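You operate a simulated robot arm through the tools that you are given. There is no shell and no other tool.

You run a simulated robot arm. Do the job below in one go: nothing can be reset, and whatever is moved stays where it is left.

## Task
Put things in order on the top of the roll bench. At the end: the brown abrasive pad stands where the white paint dauber stood; the white paint dauber is on the white name plate (marked "GUARD"); the silver centring pin stands where the brown abrasive pad stood; the silver spacer is on the grey gland plate (marked "BLANK"); whatever was shut is shut again. Leave all else as you found it, and nothing knocked over.

It is judged by the outcome, as a careful person would: the job done as asked, and still so three seconds after it is handed in. It fails if anything else is knocked over, pushed out of place, dropped, spilled or broken.

## Robot
A 7-joint arm with a two-finger gripper, fixed in place. Base frame: the origin is at the foot of the arm, x ahead of it, y to its left, z up; the work surface is at about z = 0. Readings come in m, rad, newtons and seconds.
With the tool pointing down near the work surface it reaches from about 0.16 to 0.38 m from the base axis. Its first joint turns from -1.257 to 1.257 rad. Payload 0.6 kg.
The tool frame sits at the grasp point between the pads (the TCP): z along the fingers, y along the line on which they close. The tips reach 0.022 m beyond it. Largest opening 0.092 m; the body of the gripper starts 0.065 m behind the TCP.
Orientation is that of the tool frame in the base frame, as a unit quaternion [x, y, z, w]. With the fingers straight down and closing along the base's y, the tool's x points along the base's -x, its y along +y and its z along -z.

## Interface
- The arm moves only by the tool send_rows. Its argument "moves" is one flat list of numbers, 6 for each row, row after row: the shift along the base's x, y, z in units of 50 mm (1.0 is 50 mm), then the turn, a rotation vector about the base's x, y, z in units of 8 degrees (1.0 is 8 degrees). In form: [tx, ty, tz, wx, wy, wz, tx, ty, tz, wx, wy, wz, ...]. A call has 1 to 20 rows; each row shifts and turns the commanded pose from where the row before left it. "jaw" is the finger opening in m, from 0 to 0.092, set as the call begins (left out, the last holds). A call with a number of a shift or a turn outside -1 to 1 is refused whole. Each row takes 0.2 s and may step no farther than 0.05 m and 0.15 rad from the row before; otherwise, or with a gripper value out of range, the whole call is refused. A pose out of reach is approached as far as the arm can. The call stops where the force on the tool passes 40 N (or 10 N more than at its start, if that is more) or the arm is blocked; 0.2 s more then pass. The fingers move at their own pace and stop on an object; they squeeze with about 24 N. The grip force told is the motor's: it shows also when the fingers shut on nothing. Time passes only in rows, and 0.2 s behind the last, so rows that do not move let the fingers close. The reply holds the time, the measured pose of the TCP, the force on the tool along the base axes, the opening and the grip force, in the units named above and with some noise, with the torque about the TCP (base axes, N m) and any sound that the robot's microphone picked up.
- Cameras (640 x 400 px; columns grow to the right, rows downward): "scene" is fixed at [0.041, -0.2613, 0.4064]; the picture's right is [0.88, -0.47, 0.00], its down [-0.26, -0.49, -0.83] and it looks along [0.39, 0.73, -0.55] (base axes); focal length 214 px, centre (320, 200). "wrist" rides on the gripper at [0.071, 0.019, -0.102] in the tool frame; the picture's right is [-0.26, 0.97, 0.00], its down [-0.75, -0.20, -0.63] and it looks along [-0.60, -0.16, 0.78] (tool axes); focal length 280 px, centre (320, 200). There is no depth. A picture from a camera that has moved, and an enlarged one, comes with that camera's place and axes in the base frame and with its lens.
- get_image(camera): a new picture of that camera. It takes no simulated time.
- zoom(camera, box): a new picture of the part [left, top, right, bottom] of that camera's present view, enlarged. It takes no simulated time.
- hand_in(): hands the job in; it is judged then, once.

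Places have to be worked out from the pictures, the camera data and where the tool is seen. Open the gripper and draw the arm clear of the work before you hand the job in, unless the task says otherwise.

The tools are called after ">>>" as name(argument=value, ...) on one line, values as JSON. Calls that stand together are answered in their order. send_rows: Moves the arm, as the interface text tells. Its arguments: {"type":"object","properties":{"moves":{"type":"array","items":{"type":"number"}},"jaw":{"type":"number"}},"required":["moves"]} The other tools are called the same way: get_image (camera) takes a picture; zoom (camera, box) takes an enlarged picture of a part of a camera's view; hand_in () hands the job in.

At the start:

```text
time_s: 0.0
position: [0.2327, 0.0706, 0.3108]
ee_rot: [0.0, 1.0, 0.001, -0.001]
contact_force: [-0.4, -0.1, -0.5]
wrist_torque: [-0.02, -0.03, 0.01]
opening: 0.0921
grasp_force: 0.1
```

scene: 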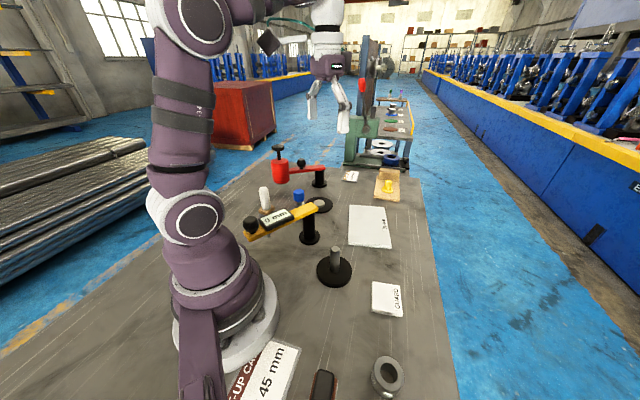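
wrist: 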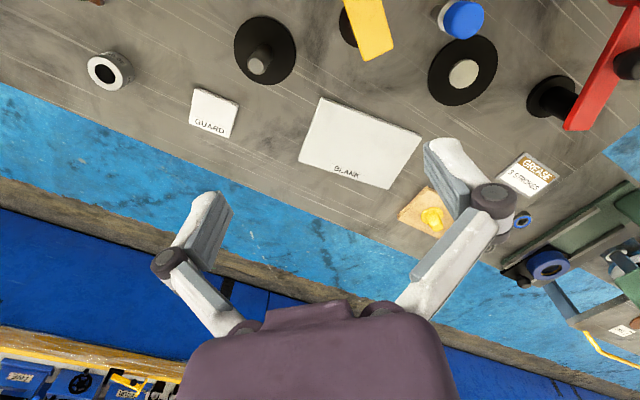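

I'll start by looking closely at the scene with enlarged pictures, since the first views show many items near the arm.

>>> zoom(camera="scene", box=[220, 130, 420, 255])

>>> zoom(camera="scene", box=[220, 240, 460, 400])

>>> zoom(camera="wrist", box=[320, 0, 640, 200])

>>> zoom(camera="wrist", box=[0, 0, 320, 200])

```text
3.20 times, centred on (320, 192) of scene
camera zoom: at [0.041, -0.2613, 0.4064], right [0.88, -0.47, 0.0], down [-0.26, -0.49, -0.83], along [0.39, 0.73, -0.55], focal length 686 px, centre (320, 224)
```

zoom: 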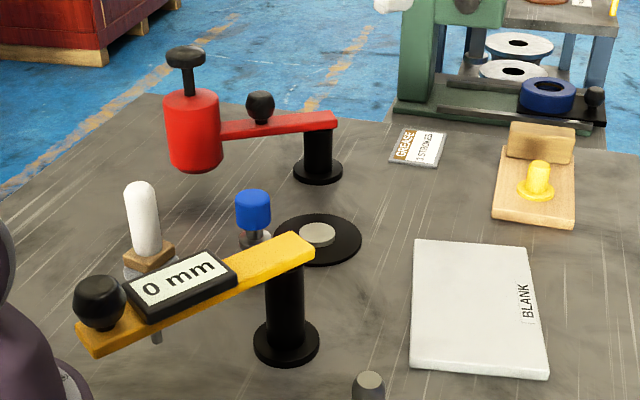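

```text
2.50 times, centred on (340, 320) of scene
camera zoom: at [0.041, -0.2613, 0.4064], right [0.88, -0.47, 0.0], down [-0.26, -0.49, -0.83], along [0.39, 0.73, -0.55], focal length 536 px, centre (270, -100)
```

zoom: 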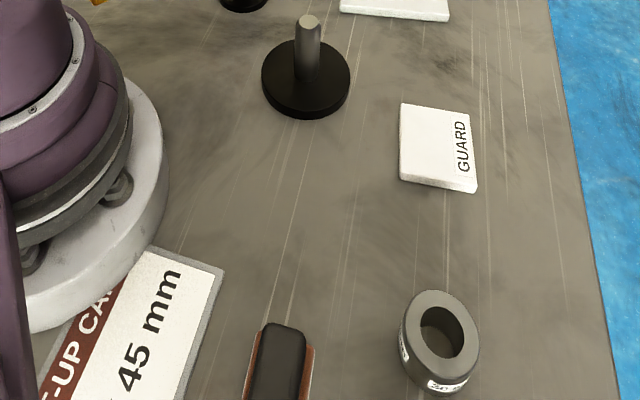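

```text
2.00 times, centred on (480, 100) of wrist
camera zoom: at [0.1615, 0.0904, 0.4128], right [0.26, 0.97, 0.0], down [0.75, -0.2, 0.63], along [0.6, -0.16, -0.78], focal length 561 px, centre (0, 400)
```

zoom: 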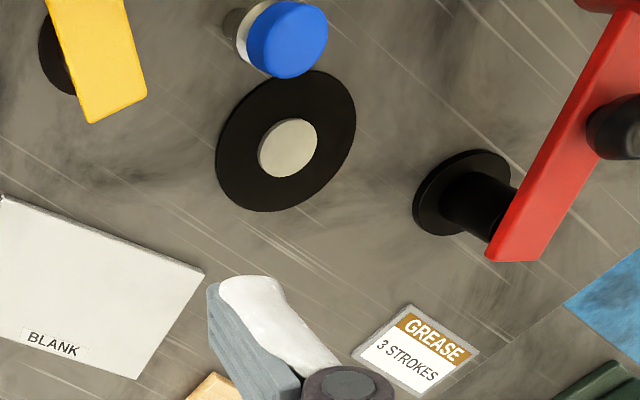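

```text
2.00 times, centred on (160, 100) of wrist
camera zoom: at [0.1615, 0.0904, 0.4128], right [0.26, 0.97, 0.0], down [0.75, -0.2, 0.63], along [0.6, -0.16, -0.78], focal length 561 px, centre (640, 400)
```

zoom: 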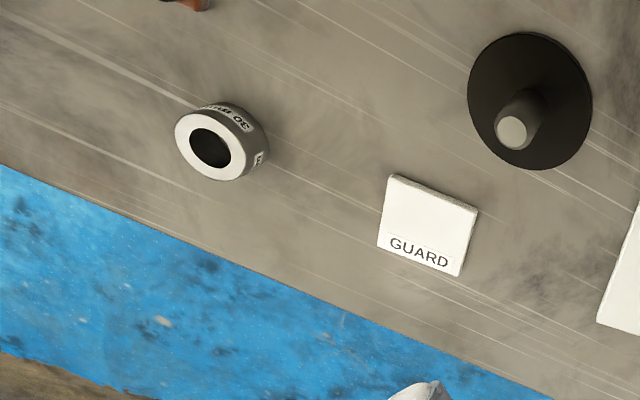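

The scene shows two swing arms (yellow with a "0 mm" display, red), a dauber-like white item partly behind the yellow arm, and several plates. I'll turn the wrist camera toward the left-hand area, high above the work, for a better look.

>>> send_rows(moves=[-0.1575, 0.225, 0.05, 0, 0, 1, -0.1575, 0.225, 0.05, 0, 0, 1, -0.1575, 0.225, 0.05, 0, 0, 1, -0.1575, 0.225, 0.05, 0, 0, 1, -0.1575, 0.225, 0.05, 0, 0, 1, -0.1575, 0.225, 0.05, 0, 0, 1, -0.1575, 0.225, 0.05, 0, 0, 1, -0.1575, 0.225, 0.05, 0, 0, 1])

>>> get_image(camera="wrist")

>>> get_image(camera="scene")

```text
time_s: 1.7
position: [0.1762, 0.1539, 0.331]
ee_rot: [-0.489, 0.872, 0.002, 0.003]
contact_force: [8.0, 0.7, -9.9]
wrist_torque: [0.43, 0.39, 0.4]
opening: 0.0919
grasp_force: 0.1
stopped in row 8: the force on the tool passed its limit at 57 N (the readings are from after the stop); the commanded pose is now the measured one
```

```text
taken
camera wrist: at [0.1222, 0.1038, 0.4311], right [-0.69, 0.73, 0.0], down [0.56, 0.53, 0.63], along [0.46, 0.44, -0.77], focal length 280 px, centre (320, 200)
```

wrist: 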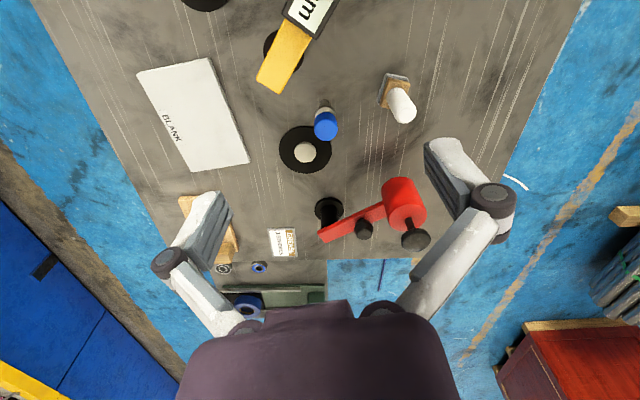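

```text
taken
```

scene: 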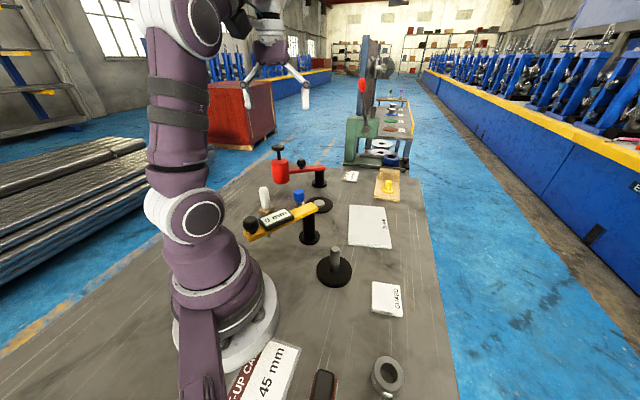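

The call stopped at a force limit, probably from the folded arm high and near the base touching itself. I'll zoom into what the wrist camera sees before backing off.

>>> zoom(camera="wrist", box=[220, 0, 460, 150])

>>> zoom(camera="wrist", box=[250, 120, 450, 270])

>>> zoom(camera="wrist", box=[100, 180, 340, 330])

>>> zoom(camera="scene", box=[220, 0, 340, 100])

```text
2.67 times, centred on (340, 75) of wrist
camera zoom: at [0.1222, 0.1038, 0.4311], right [-0.69, 0.73, 0.0], down [0.56, 0.53, 0.63], along [0.46, 0.44, -0.77], focal length 748 px, centre (267, 533)
```

zoom: 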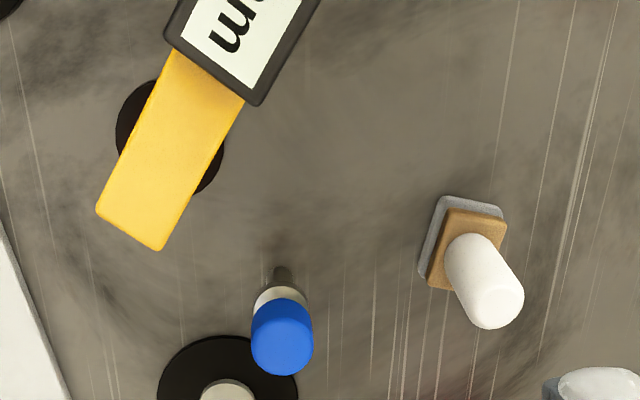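

```text
2.67 times, centred on (350, 195) of wrist
camera zoom: at [0.1222, 0.1038, 0.4311], right [-0.69, 0.73, 0.0], down [0.56, 0.53, 0.63], along [0.46, 0.44, -0.77], focal length 748 px, centre (240, 213)
```

zoom: 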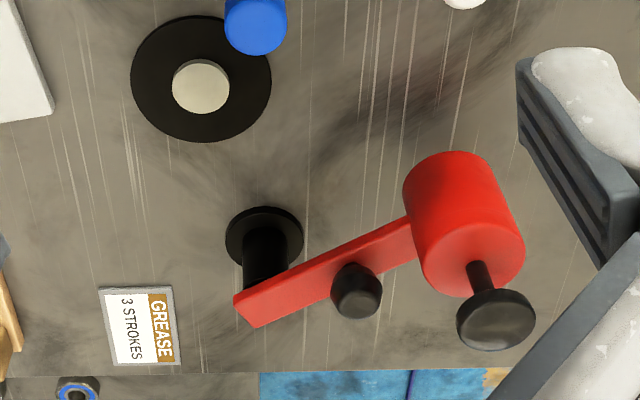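

```text
2.67 times, centred on (220, 255) of wrist
camera zoom: at [0.1222, 0.1038, 0.4311], right [-0.69, 0.73, 0.0], down [0.56, 0.53, 0.63], along [0.46, 0.44, -0.77], focal length 748 px, centre (587, 53)
```

zoom: 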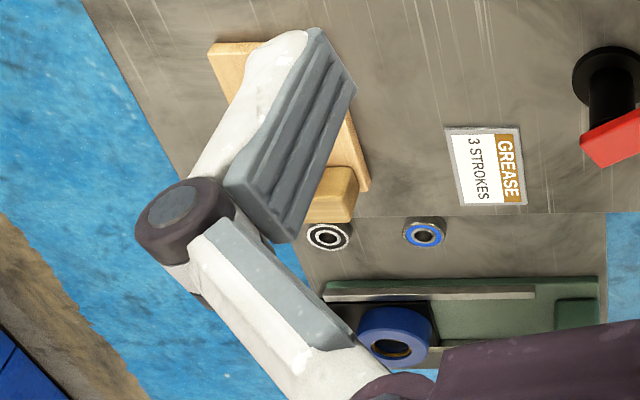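

```text
4.00 times, centred on (280, 50) of scene
camera zoom: at [0.041, -0.2613, 0.4064], right [0.88, -0.47, 0.0], down [-0.26, -0.49, -0.83], along [0.39, 0.73, -0.55], focal length 858 px, centre (480, 800)
```

zoom: 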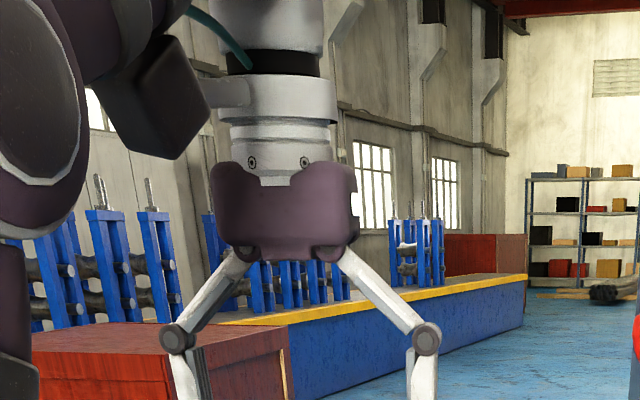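

The wrist view shows the white handle on a brown/grey foot, a blue-capped post, and a black disc with a silver hub. I'll back the arm off outward and down a bit to relieve the contact, then check readings.

>>> send_rows(moves=[0.3, 0.1, -0.3, 0, 0, -0.5, 0.3, 0.1, -0.3, 0, 0, -0.5, 0.2, 0.1, -0.2, 0, 0, -0.5])

>>> get_image(camera="wrist")

```text
time_s: 2.5
position: [0.2165, 0.1699, 0.2885]
ee_rot: [-0.393, 0.919, 0.002, 0.004]
contact_force: [-0.7, 0.5, 0.0]
wrist_torque: [0.02, -0.01, 0.05]
opening: 0.092
grasp_force: 0.0
```

```text
taken
camera wrist: at [0.1521, 0.1312, 0.391], right [-0.52, 0.85, 0.0], down [0.66, 0.4, 0.63], along [0.54, 0.33, -0.78], focal length 280 px, centre (320, 200)
```

wrist: 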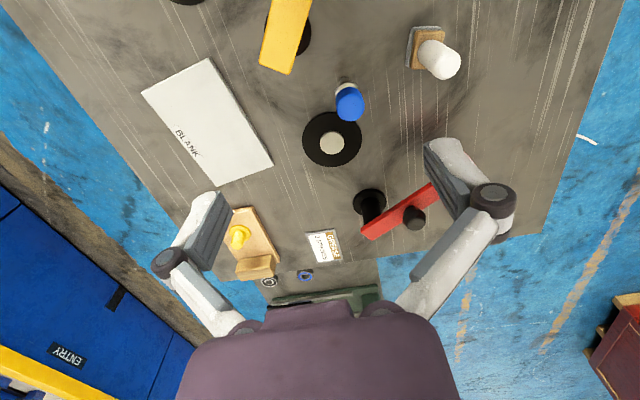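

Contact is gone. Next I'll zoom tightly from the fixed camera on each candidate item to understand the shapes.

>>> zoom(camera="scene", box=[300, 235, 380, 295])

>>> zoom(camera="scene", box=[235, 175, 315, 250])

>>> zoom(camera="scene", box=[280, 180, 340, 225])

>>> zoom(camera="scene", box=[180, 330, 420, 400])

>>> zoom(camera="wrist", box=[280, 60, 400, 180])

```text
6.67 times, centred on (340, 265) of scene
camera zoom: at [0.041, -0.2613, 0.4064], right [0.88, -0.47, 0.0], down [-0.26, -0.49, -0.83], along [0.39, 0.73, -0.55], focal length 1430 px, centre (187, -233)
```

zoom: 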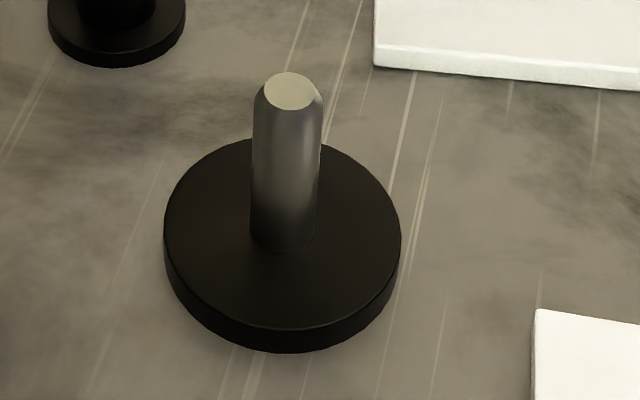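

```text
5.33 times, centred on (275, 212) of scene
camera zoom: at [0.041, -0.2613, 0.4064], right [0.88, -0.47, 0.0], down [-0.26, -0.49, -0.83], along [0.39, 0.73, -0.55], focal length 1144 px, centre (560, 133)
```

zoom: 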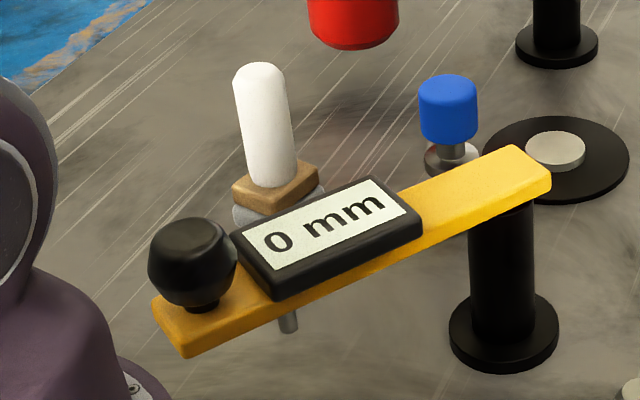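

```text
8.89 times, centred on (310, 202) of scene
camera zoom: at [0.041, -0.2613, 0.4064], right [0.88, -0.47, 0.0], down [-0.26, -0.49, -0.83], along [0.39, 0.73, -0.55], focal length 1906 px, centre (409, 178)
```

zoom: 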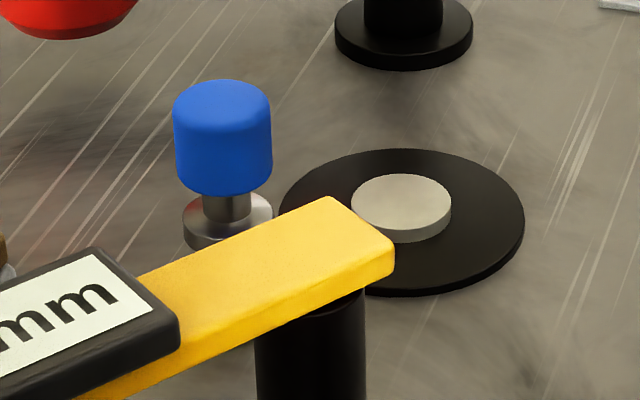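

```text
2.67 times, centred on (300, 365) of scene
camera zoom: at [0.041, -0.2613, 0.4064], right [0.88, -0.47, 0.0], down [-0.26, -0.49, -0.83], along [0.39, 0.73, -0.55], focal length 572 px, centre (373, -240)
```

zoom: 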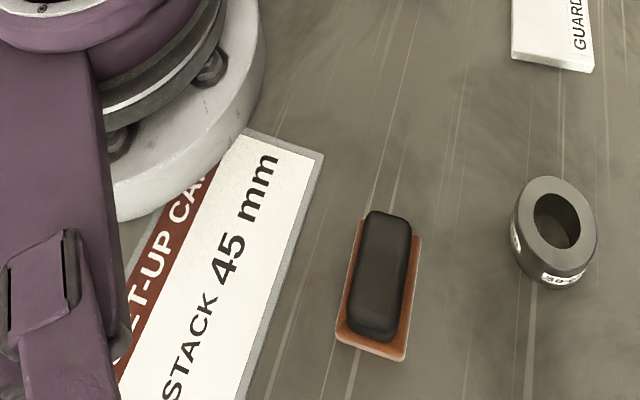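

```text
3.33 times, centred on (340, 120) of wrist
camera zoom: at [0.1521, 0.1312, 0.391], right [-0.52, 0.85, 0.0], down [0.66, 0.4, 0.63], along [0.54, 0.33, -0.78], focal length 935 px, centre (253, 467)
```

zoom: 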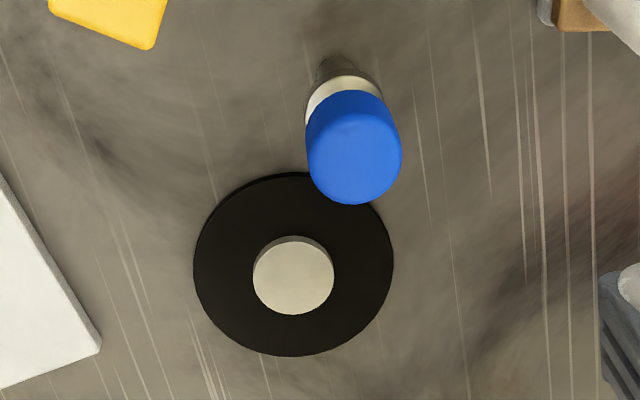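

The brown pad (black grip, brown base), the white-handled dauber on its block, a 30 mm ring, and a blue-capped silver piece are clear. I'll swing the wrist camera over the right-hand side to look for anything else there, especially other pins or spacers.

>>> send_rows(moves=[0.05, -0.48, 0, 0, 0, -1, 0.05, -0.48, 0, 0, 0, -1, 0.05, -0.48, 0, 0, 0, -1, 0.05, -0.48, 0, 0, 0, -1, 0.05, -0.48, 0, 0, 0, -1, 0.05, -0.48, 0, 0, 0, -1, 0, -0.48, 0, 0, 0, -1, 0, -0.48, 0, 0, 0, -1, 0, -0.48, 0, 0, 0, -1, 0, -0.48, 0, 0, 0, -1, 0, -0.48, 0, 0, 0, -1, 0, -0.48, 0, 0, 0, -1])

>>> get_image(camera="wrist")

>>> get_image(camera="scene")

```text
time_s: 5.1
position: [0.2318, -0.1205, 0.2907]
ee_rot: [0.419, 0.908, -0.001, 0.003]
contact_force: [0.5, -0.7, -0.6]
wrist_torque: [-0.02, -0.02, 0.0]
opening: 0.092
grasp_force: 0.2
```

```text
taken
camera wrist: at [0.1985, -0.0528, 0.3912], right [0.9, 0.43, 0.0], down [0.33, -0.7, 0.63], along [0.27, -0.57, -0.78], focal length 280 px, centre (320, 200)
```

wrist: 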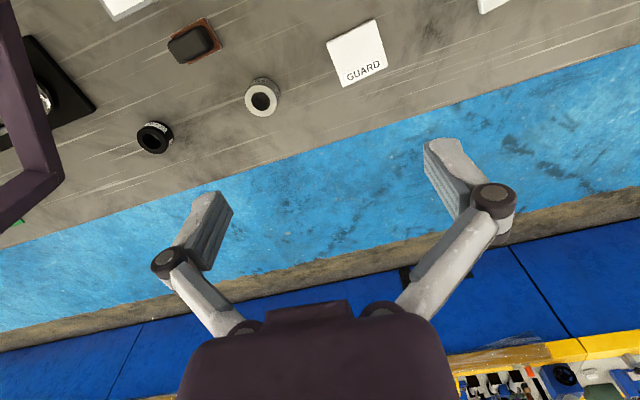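

```text
taken
```

scene: 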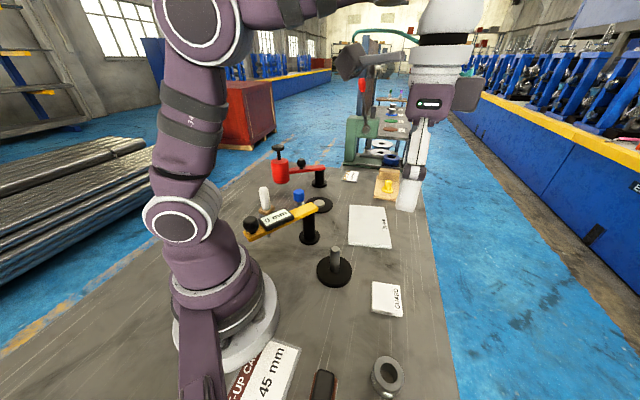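

There's also a black ring spacer and a dark tray with something shiny at the far left. I'll zoom on those.

>>> zoom(camera="wrist", box=[0, 0, 200, 150])

>>> zoom(camera="wrist", box=[110, 0, 310, 160])

>>> zoom(camera="wrist", box=[0, 140, 160, 260])

```text
2.67 times, centred on (100, 75) of wrist
camera zoom: at [0.1985, -0.0528, 0.3912], right [0.9, 0.43, 0.0], down [0.33, -0.7, 0.63], along [0.27, -0.57, -0.78], focal length 748 px, centre (907, 533)
```

zoom: 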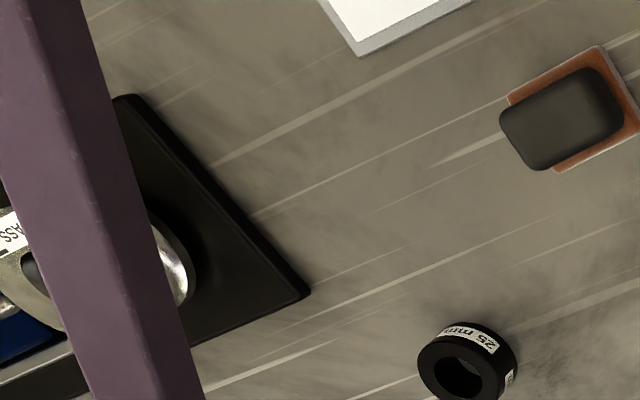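

```text
2.50 times, centred on (210, 80) of wrist
camera zoom: at [0.1985, -0.0528, 0.3912], right [0.9, 0.43, 0.0], down [0.33, -0.7, 0.63], along [0.27, -0.57, -0.78], focal length 701 px, centre (595, 500)
```

zoom: 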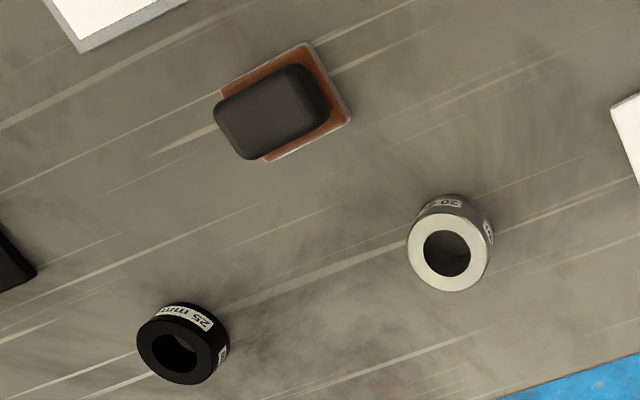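

```text
3.33 times, centred on (80, 200) of wrist
camera zoom: at [0.1985, -0.0528, 0.3912], right [0.9, 0.43, 0.0], down [0.33, -0.7, 0.63], along [0.27, -0.57, -0.78], focal length 935 px, centre (1120, 200)
```

zoom: 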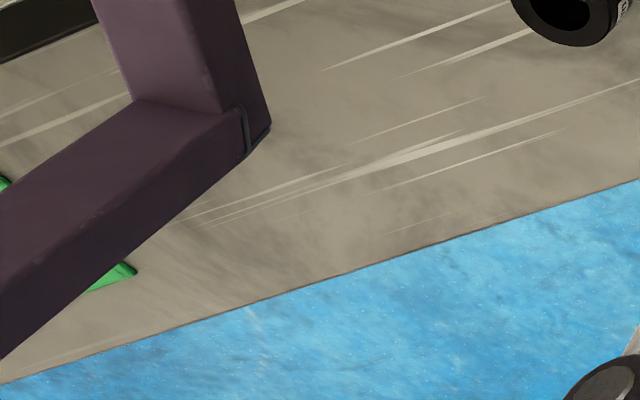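

The silver and black rings carry "20"/"25 mm" labels, so the silver ring is the spacer. I still need to tell which item is the centring pin, so I'll bring the wrist camera closer over the pin on the black disc.

>>> send_rows(moves=[0.1, 0.4, -0.25, 0, 0, 1, 0.1, 0.4, -0.25, 0, 0, 1, 0.1, 0.4, -0.25, 0, 0, 1, 0.1, 0.4, -0.25, 0, 0, 1, 0.1, 0.4, -0.25, 0, 0, 1, 0.1, 0.4, -0.25, 0, 0, 1, 0.1, 0, 0, 0, 1, 0, 0.1, 0, 0, 0, 1, 0])

>>> get_image(camera="wrist")

```text
time_s: 6.9
position: [0.2713, 0.0026, 0.2157]
ee_rot: [0.012, 0.991, -0.002, -0.136]
contact_force: [-0.1, -0.2, 0.0]
wrist_torque: [-0.01, 0.02, 0.01]
opening: 0.092
grasp_force: 0.0
```

```text
taken
camera wrist: at [0.2307, 0.0237, 0.3319], right [0.28, 0.96, -0.08], down [0.89, -0.22, 0.4], along [0.37, -0.18, -0.91], focal length 280 px, centre (320, 200)
```

wrist: 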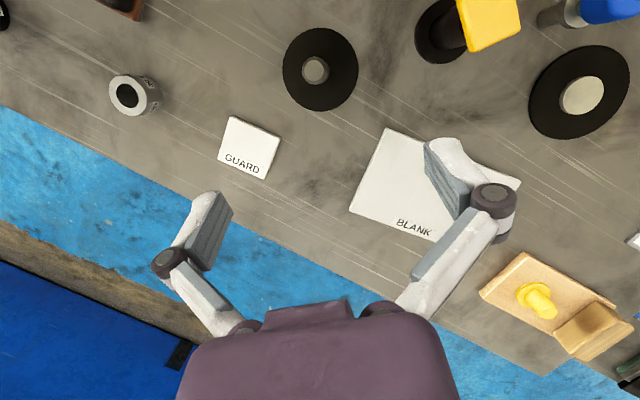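

Now zooming on the pin/disc, the blue-capped piece and the wooden board from this closer view.

>>> zoom(camera="wrist", box=[270, 10, 370, 110])

>>> zoom(camera="wrist", box=[400, 0, 640, 140])

>>> zoom(camera="wrist", box=[460, 230, 640, 370])

>>> zoom(camera="wrist", box=[80, 40, 300, 190])

```text
4.00 times, centred on (320, 60) of wrist
camera zoom: at [0.2307, 0.0237, 0.3319], right [0.28, 0.96, -0.08], down [0.89, -0.22, 0.4], along [0.37, -0.18, -0.91], focal length 1122 px, centre (320, 760)
```

zoom: 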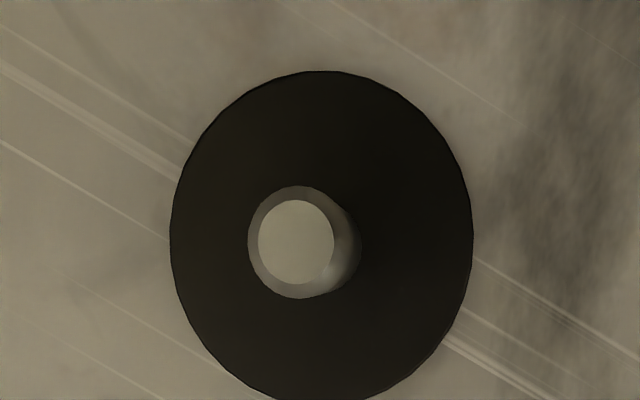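

```text
2.67 times, centred on (520, 70) of wrist
camera zoom: at [0.2307, 0.0237, 0.3319], right [0.28, 0.96, -0.08], down [0.89, -0.22, 0.4], along [0.37, -0.18, -0.91], focal length 748 px, centre (-213, 547)
```

zoom: 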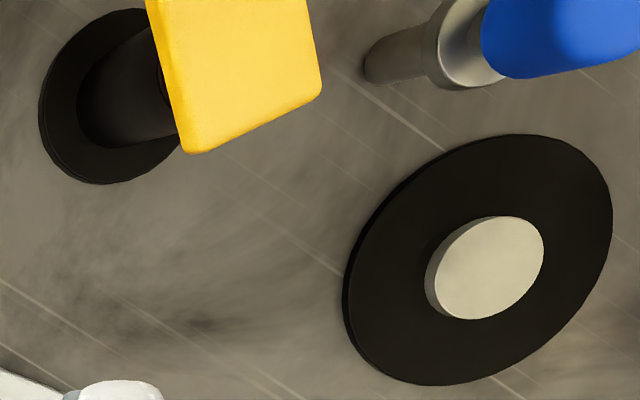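

```text
2.86 times, centred on (550, 300) of wrist
camera zoom: at [0.2307, 0.0237, 0.3319], right [0.28, 0.96, -0.08], down [0.89, -0.22, 0.4], along [0.37, -0.18, -0.91], focal length 801 px, centre (-337, -86)
```

zoom: 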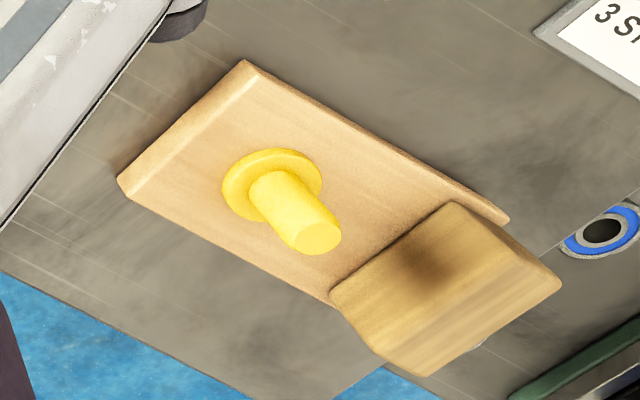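

```text
2.67 times, centred on (190, 115) of wrist
camera zoom: at [0.2307, 0.0237, 0.3319], right [0.28, 0.96, -0.08], down [0.89, -0.22, 0.4], along [0.37, -0.18, -0.91], focal length 748 px, centre (667, 427)
```

zoom: 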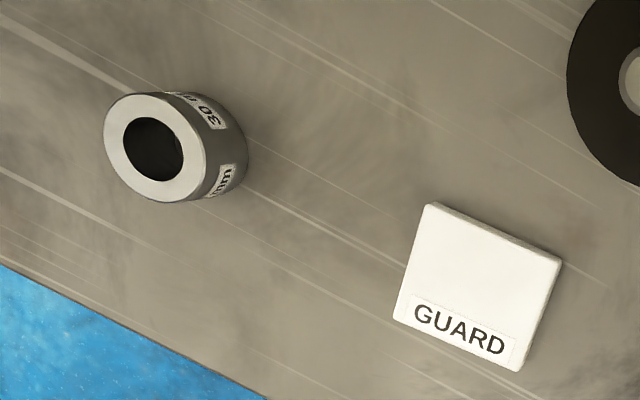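

The blue-handled piece has a silver stepped shank and flange, i.e. it looks like a loose pin with a handle, while the other pin is fixed to a black base. I'll look at the blue-handled piece from a lower, closer side view.

>>> send_rows(moves=[0, 0, 0, 0, -1, 0, 0, 0, 0, 0, -1, 0, -0.08, 0.334, -0.03, 0, 0, 1, -0.08, 0.334, -0.03, 0, 0, 1, -0.08, 0.334, -0.03, 0, 0, 1, -0.08, 0.334, -0.03, 0, 0, 1, -0.08, 0.334, -0.03, 0, 0, 1, -0.08, 0.334, -0.03, 0, 0, 1, -0.08, 0.334, -0.03, 0, 0, 1, -0.08, 0.334, -0.03, 0, 0, 1, -0.08, 0.334, -0.03, 0, 0, 1, -0.08, 0.334, -0.03, 0, 0, 1])

>>> get_image(camera="wrist")

>>> zoom(camera="wrist", box=[220, 60, 440, 200])

```text
time_s: 9.5
position: [0.2299, 0.1683, 0.2003]
ee_rot: [-0.634, 0.774, 0.002, 0.003]
contact_force: [0.4, 0.6, 0.3]
wrist_torque: [0.02, -0.03, 0.01]
opening: 0.0922
grasp_force: 0.1
```

```text
taken
camera wrist: at [0.1975, 0.1022, 0.3009], right [-0.89, 0.45, 0.0], down [0.35, 0.69, 0.63], along [0.28, 0.56, -0.78], focal length 280 px, centre (320, 200)
```

wrist: 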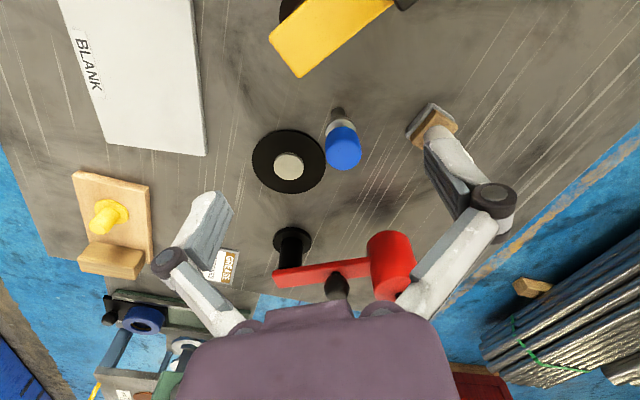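

```text
2.86 times, centred on (330, 130) of wrist
camera zoom: at [0.1975, 0.1022, 0.3009], right [-0.89, 0.45, 0.0], down [0.35, 0.69, 0.63], along [0.28, 0.56, -0.78], focal length 801 px, centre (291, 400)
```

zoom: 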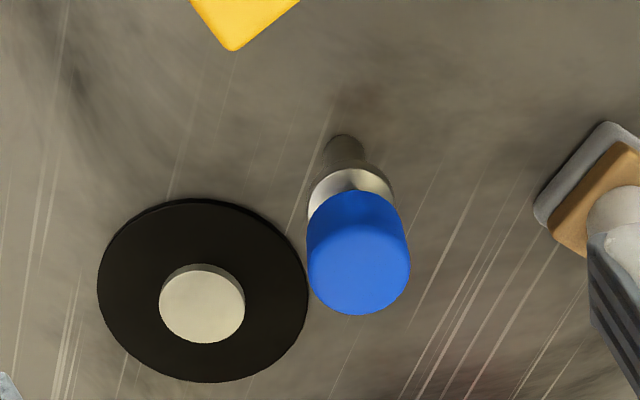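

Zooming tighter onto the blue-handled pin to see its foot.

>>> zoom(camera="wrist", box=[310, 95, 374, 175])

>>> zoom(camera="wrist", box=[390, 80, 490, 180])

>>> zoom(camera="scene", box=[284, 180, 316, 220])

```text
5.00 times, centred on (342, 135) of wrist
camera zoom: at [0.1975, 0.1022, 0.3009], right [-0.89, 0.45, 0.0], down [0.35, 0.69, 0.63], along [0.28, 0.56, -0.78], focal length 1402 px, centre (210, 525)
```

zoom: 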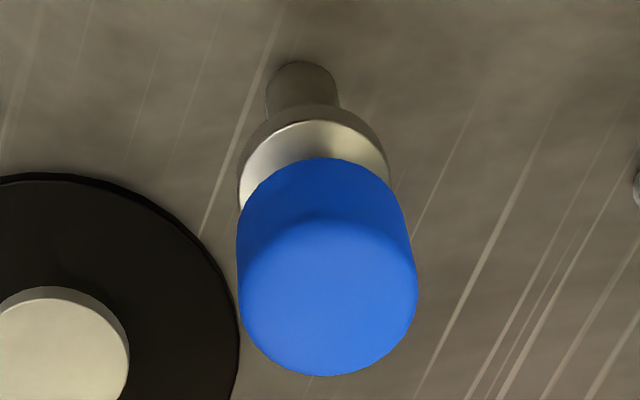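

```text
4.00 times, centred on (440, 130) of wrist
camera zoom: at [0.1975, 0.1022, 0.3009], right [-0.89, 0.45, 0.0], down [0.35, 0.69, 0.63], along [0.28, 0.56, -0.78], focal length 1122 px, centre (-160, 480)
```

zoom: 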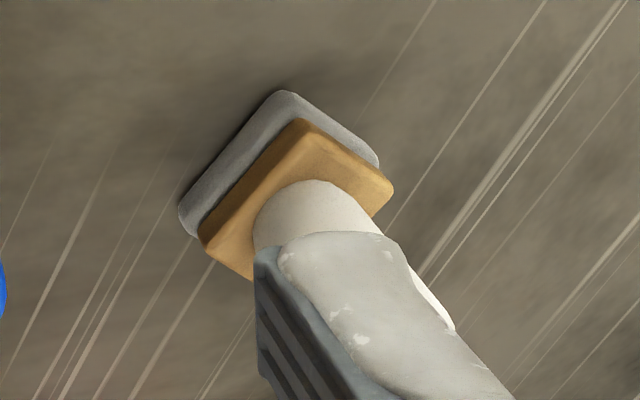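

```text
10.00 times, centred on (300, 200) of scene
camera zoom: at [0.041, -0.2613, 0.4064], right [0.88, -0.47, 0.0], down [-0.26, -0.49, -0.83], along [0.39, 0.73, -0.55], focal length 2145 px, centre (520, 200)
```

zoom: 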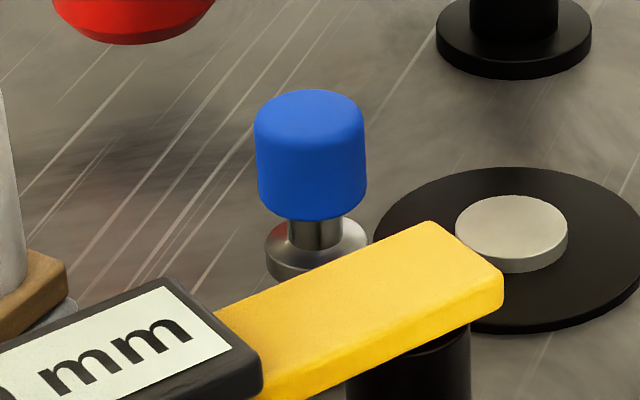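

The blue-handled piece is a silver stepped pin (about 0.10 m tall, axis near (0.2325, 0.2185)). The black-based pin sits exactly on the yellow gauge arm's swing circle, so it looks like a fixture of the stacking station. I'll start with the silver spacer (about (0.184, -0.203), 30 mm high), moving above it at a safe height.

>>> send_rows(moves=[0.125, -0.42, 0, 0, 0, -0.99, 0.125, -0.42, 0, 0, 0, -0.99, 0.125, -0.42, 0, 0, 0, -0.99, 0.125, -0.42, 0, 0, 0, -0.99, 0.125, -0.42, 0, 0, 0, -0.99, 0.125, -0.42, 0, 0, 0, -0.99, 0.125, -0.42, 0, 0, 0, -0.99, 0.125, -0.42, 0, 0, 0, -0.99, -0.24, -0.5075, 0, 0, 0, -0.99, -0.24, -0.5075, 0, 0, 0, -0.99, -0.24, -0.5075, 0, 0, 0, -0.99, -0.24, -0.5075, 0, 0, 0, -0.99, -0.24, -0.5075, 0, 0, 0, -0.99, -0.24, -0.5075, 0, 0, 0, -0.99, -0.24, -0.5075, 0, 0, 0, -0.99, -0.24, -0.5075, 0, 0, 0, -0.99], jaw=0.075)

>>> get_image(camera="wrist")

>>> get_image(camera="scene")

```text
time_s: 12.9
position: [0.1856, -0.2026, 0.1999]
ee_rot: [0.409, 0.913, -0.002, 0.004]
contact_force: [0.4, -0.2, 0.4]
wrist_torque: [0.0, 0.02, 0.0]
opening: 0.075
grasp_force: 0.1
```

```text
taken
camera wrist: at [0.1524, -0.1352, 0.3004], right [0.9, 0.45, 0.0], down [0.34, -0.69, 0.63], along [0.28, -0.56, -0.78], focal length 280 px, centre (320, 200)
```

wrist: 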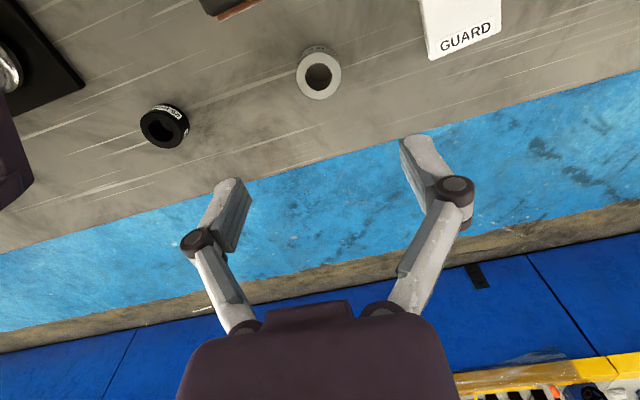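

```text
taken
```

scene: 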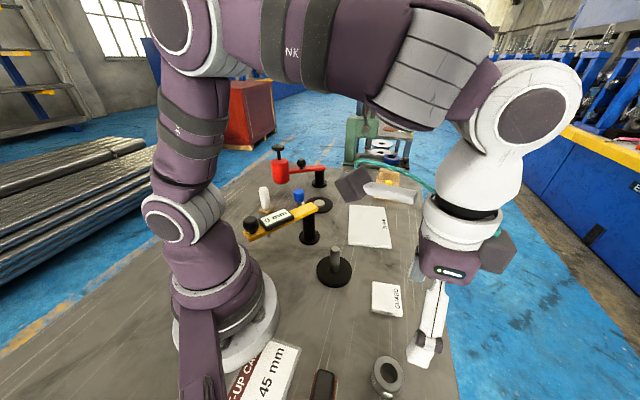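

The spacer lies nearly straight under the tool. I'll zoom to refine its centre before descending.

>>> zoom(camera="wrist", box=[280, 30, 360, 110])

>>> zoom(camera="wrist", box=[400, 0, 520, 75])

```text
5.00 times, centred on (320, 70) of wrist
camera zoom: at [0.1524, -0.1352, 0.3004], right [0.9, 0.45, 0.0], down [0.34, -0.69, 0.63], along [0.28, -0.56, -0.78], focal length 1402 px, centre (320, 850)
```

zoom: 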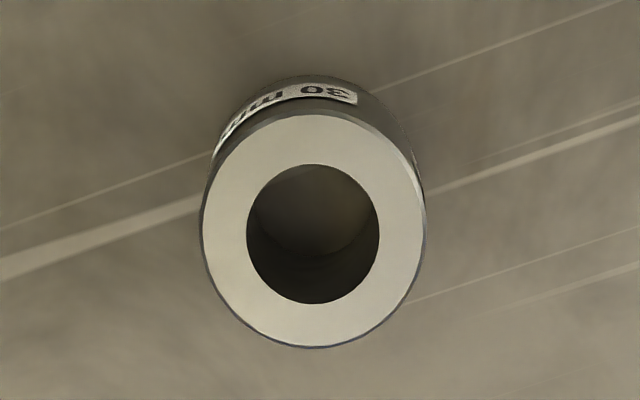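

```text
5.33 times, centred on (460, 38) of wrist
camera zoom: at [0.1524, -0.1352, 0.3004], right [0.9, 0.45, 0.0], down [0.34, -0.69, 0.63], along [0.28, -0.56, -0.78], focal length 1495 px, centre (-427, 1067)
```

zoom: 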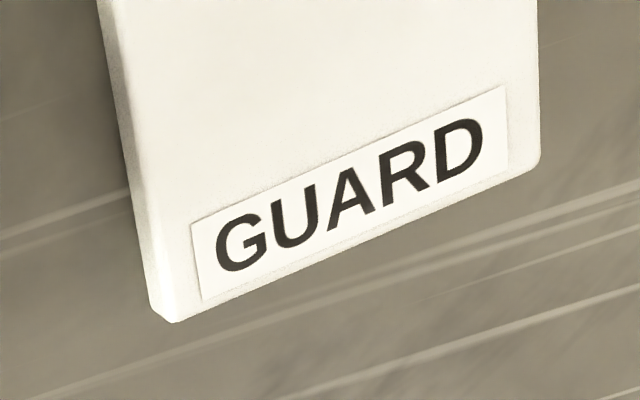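

Refined spacer centre is about (0.1845, -0.201). I'll descend to just above it and check.

>>> send_rows(moves=[-0.01, 0.015, -0.6, 0, 0, 0, -0.01, 0.015, -0.6, 0, 0, 0, 0, 0, -0.6, 0, 0, 0, 0, 0, -0.6, 0, 0, 0, 0, 0, -0.4, 0, 0, 0])

>>> get_image(camera="scene")

>>> zoom(camera="scene", box=[300, 280, 480, 400])

>>> get_image(camera="wrist")

```text
time_s: 14.1
position: [0.1847, -0.2014, 0.0589]
ee_rot: [0.408, 0.913, -0.001, 0.005]
contact_force: [-1.3, -0.5, 0.3]
wrist_torque: [-0.01, -0.02, 0.0]
opening: 0.0749
grasp_force: 0.1
```

```text
taken
```

scene: 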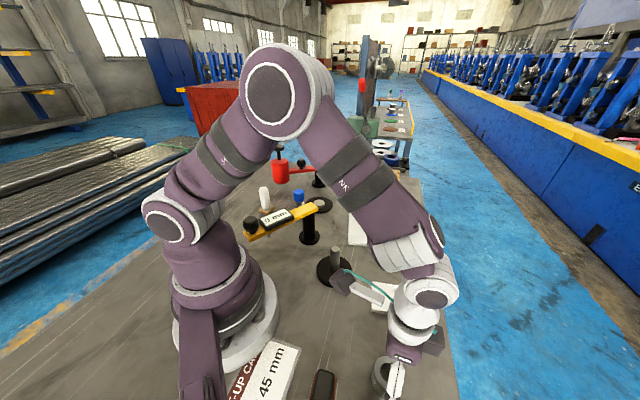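

```text
3.33 times, centred on (390, 340) of scene
camera zoom: at [0.041, -0.2613, 0.4064], right [0.88, -0.47, 0.0], down [-0.26, -0.49, -0.83], along [0.39, 0.73, -0.55], focal length 715 px, centre (87, -267)
```

zoom: 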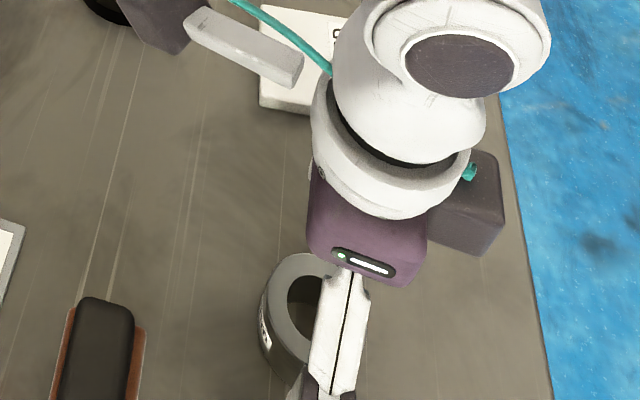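

```text
taken
camera wrist: at [0.1513, -0.1341, 0.1599], right [0.89, 0.45, 0.0], down [0.35, -0.69, 0.63], along [0.28, -0.56, -0.78], focal length 280 px, centre (320, 200)
```

wrist: 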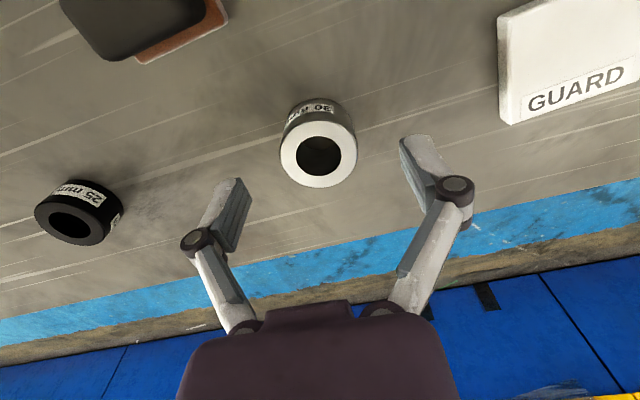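

The spacer is centred between the fingers. Lowering to TCP z ≈ 0.027 and then closing the jaws on it.

>>> send_rows(moves=[0, 0, -0.22, 0, 0, 0, 0, 0, -0.22, 0, 0, 0, 0, 0, -0.2, 0, 0, 0])

>>> send_rows(moves=[0, 0, 0, 0, 0, 0, 0, 0, 0, 0, 0, 0, 0, 0, 0, 0, 0, 0, 0, 0, 0, 0, 0, 0], jaw=0.03)

>>> get_image(camera="wrist")

```text
time_s: 14.9
position: [0.183, -0.2016, 0.0282]
ee_rot: [0.408, 0.913, -0.001, 0.003]
contact_force: [-0.8, -0.8, 0.1]
wrist_torque: [-0.05, -0.02, 0.02]
opening: 0.0747
grasp_force: 0.2
```

```text
time_s: 15.9
position: [0.1838, -0.2028, 0.0288]
ee_rot: [0.409, 0.913, -0.002, 0.004]
contact_force: [-0.1, -0.1, 0.5]
wrist_torque: [0.06, -0.03, -0.01]
opening: 0.0408
grasp_force: 24.1
```

```text
taken
camera wrist: at [0.1503, -0.135, 0.1288], right [0.89, 0.45, 0.0], down [0.35, -0.69, 0.63], along [0.28, -0.56, -0.78], focal length 280 px, centre (320, 200)
```

wrist: 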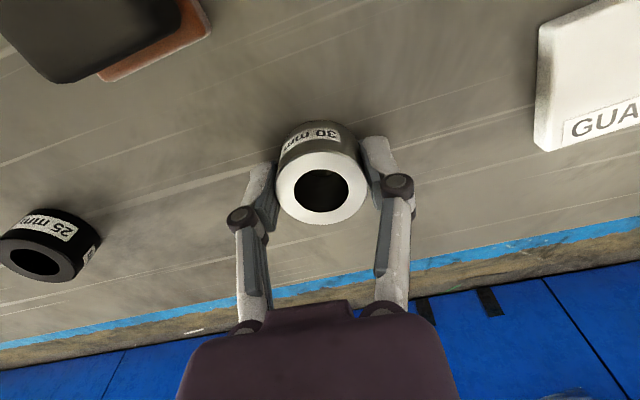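

The spacer is held (opening 0.0408 m, 24 N). I'll lift it straight up slowly and check it comes along.

>>> send_rows(moves=[0, 0, 0.2, 0, 0, 0, 0, 0, 0.4, 0, 0, 0, 0, 0, 0.5, 0, 0, 0, 0, 0, 0.5, 0, 0, 0, 0, 0, 0.5, 0, 0, 0, 0, 0, 0.5, 0, 0, 0, 0, 0, 0.5, 0, 0, 0])

>>> send_rows(moves=[0.293, 0.453, 0, 0, 0, 0.6, 0.293, 0.453, 0, 0, 0, 0.6, 0.293, 0.453, 0, 0, 0, 0.6, 0.293, 0.453, 0, 0, 0, 0.6, 0.293, 0.453, 0, 0, 0, 0.6, 0.293, 0.453, 0, 0, 0, 0.6, 0.293, 0.453, 0, 0, 0, 0.6, 0.293, 0.453, 0, 0, 0, 0.6, 0.293, 0.453, 0, 0, 0, 0.6, 0.293, 0.453, 0, 0, 0, 0.6, 0.293, 0.453, 0, 0, 0, 0.6, 0.293, 0.453, 0, 0, 0, 0.6])

>>> get_image(camera="wrist")

>>> get_image(camera="scene")

```text
time_s: 17.5
position: [0.1856, -0.2001, 0.1841]
ee_rot: [0.409, 0.913, -0.002, 0.003]
contact_force: [-0.1, 0.1, 0.0]
wrist_torque: [-0.02, 0.05, -0.01]
opening: 0.03
grasp_force: 0.1
```

```text
time_s: 20.1
position: [0.3574, 0.0712, 0.1834]
ee_rot: [-0.082, 0.997, 0.0, 0.003]
contact_force: [-0.5, -0.3, 0.7]
wrist_torque: [0.0, -0.01, -0.02]
opening: 0.0301
grasp_force: 0.0
```

```text
taken
camera wrist: at [0.2842, 0.08, 0.2833], right [0.1, 0.99, 0.0], down [0.77, -0.08, 0.63], along [0.63, -0.06, -0.78], focal length 280 px, centre (320, 200)
```

wrist: 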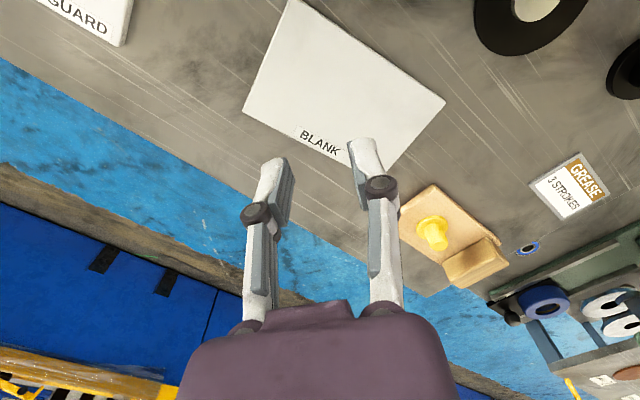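

```text
taken
```

scene: 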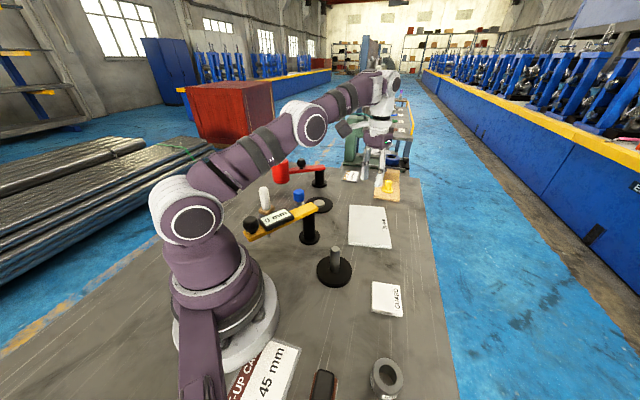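

The jaws read 0.030 m and no grip force, so the spacer slipped out during the lift. I'll check carefully where it is now.

>>> zoom(camera="scene", box=[300, 310, 460, 400])

>>> zoom(camera="scene", box=[330, 100, 430, 220])

```text
4.00 times, centred on (380, 355) of scene
camera zoom: at [0.041, -0.2613, 0.4064], right [0.88, -0.47, 0.0], down [-0.26, -0.49, -0.83], along [0.39, 0.73, -0.55], focal length 858 px, centre (80, -420)
```

zoom: 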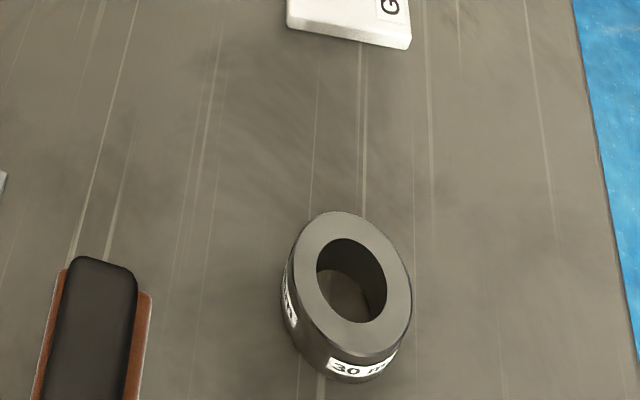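

```text
3.33 times, centred on (380, 160) of scene
camera zoom: at [0.041, -0.2613, 0.4064], right [0.88, -0.47, 0.0], down [-0.26, -0.49, -0.83], along [0.39, 0.73, -0.55], focal length 715 px, centre (120, 333)
```

zoom: 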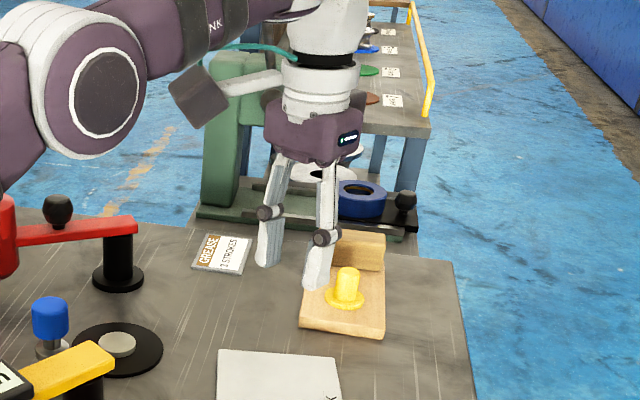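

The spacer is still standing upright at its spot. I'll go back over it with open jaws and regrip lower and with a fuller squeeze, lifting in small checked steps this time.

>>> send_rows(moves=[-0.293, -0.453, 0, 0, 0, -0.6, -0.293, -0.453, 0, 0, 0, -0.6, -0.293, -0.453, 0, 0, 0, -0.6, -0.293, -0.453, 0, 0, 0, -0.6, -0.293, -0.453, 0, 0, 0, -0.6, -0.293, -0.453, 0, 0, 0, -0.6, -0.293, -0.453, 0, 0, 0, -0.6, -0.293, -0.453, 0, 0, 0, -0.6, -0.293, -0.453, 0, 0, 0, -0.6, -0.293, -0.453, 0, 0, 0, -0.6, -0.293, -0.453, 0, 0, 0, -0.6, -0.293, -0.453, 0, 0, 0, -0.6], jaw=0.075)

>>> zoom(camera="wrist", box=[270, 20, 370, 120])

>>> get_image(camera="wrist")

```text
time_s: 22.7
position: [0.1843, -0.2002, 0.1837]
ee_rot: [0.409, 0.913, -0.002, 0.004]
contact_force: [-0.3, -0.5, -0.1]
wrist_torque: [-0.01, -0.03, 0.0]
opening: 0.0753
grasp_force: 0.0
```

```text
4.00 times, centred on (320, 70) of wrist
camera zoom: at [0.1506, -0.1328, 0.2835], right [0.89, 0.45, 0.0], down [0.35, -0.69, 0.63], along [0.28, -0.56, -0.78], focal length 1122 px, centre (320, 720)
```

zoom: 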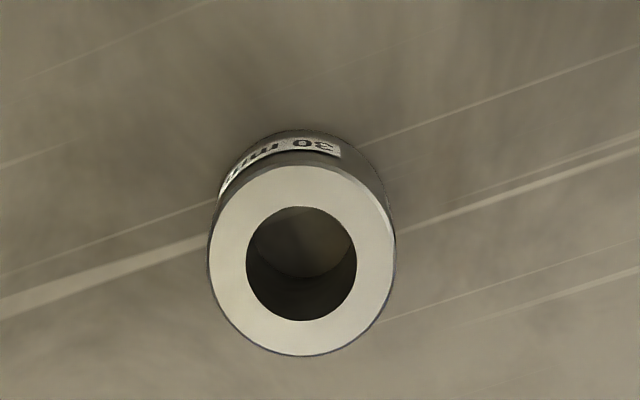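

```text
taken
camera wrist: at [0.1506, -0.1328, 0.2835], right [0.89, 0.45, 0.0], down [0.35, -0.69, 0.63], along [0.28, -0.56, -0.78], focal length 280 px, centre (320, 200)
```

wrist: 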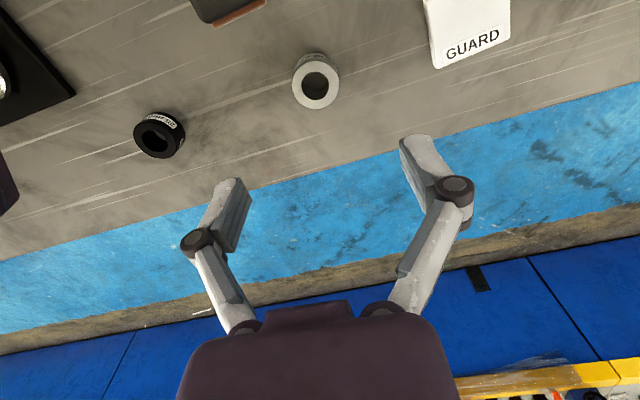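

The spacer now sits near (0.181, -0.2025), a few mm from before, upright. I'll recentre, descend to TCP z ≈ 0.025, and grip.

>>> send_rows(moves=[-0.033, -0.023, -0.6, 0, 0, 0, -0.033, -0.023, -0.6, 0, 0, 0, 0, 0, -0.6, 0, 0, 0, 0, 0, -0.5, 0, 0, 0, 0, 0, -0.4, 0, 0, 0, 0, 0, -0.25, 0, 0, 0, 0, 0, -0.22, 0, 0, 0, 0, 0, 0, 0, 0, 0])

>>> get_image(camera="wrist")

```text
time_s: 24.5
position: [0.1806, -0.2047, 0.0238]
ee_rot: [0.408, 0.913, -0.002, 0.004]
contact_force: [0.5, 0.5, -0.1]
wrist_torque: [0.02, -0.01, 0.02]
opening: 0.0749
grasp_force: 0.1
```

```text
taken
camera wrist: at [0.1461, -0.1371, 0.1246], right [0.89, 0.45, 0.0], down [0.35, -0.69, 0.63], along [0.28, -0.56, -0.78], focal length 280 px, centre (320, 200)
```

wrist: 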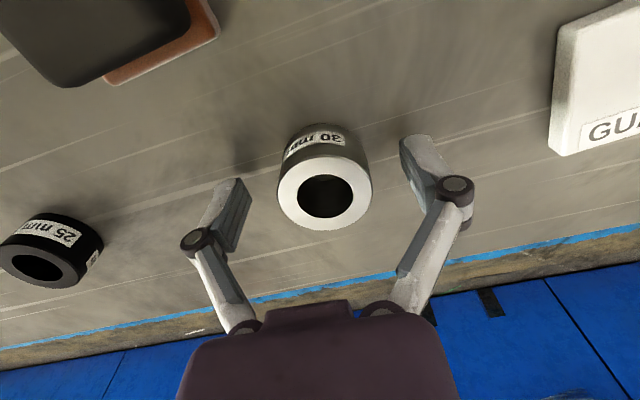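

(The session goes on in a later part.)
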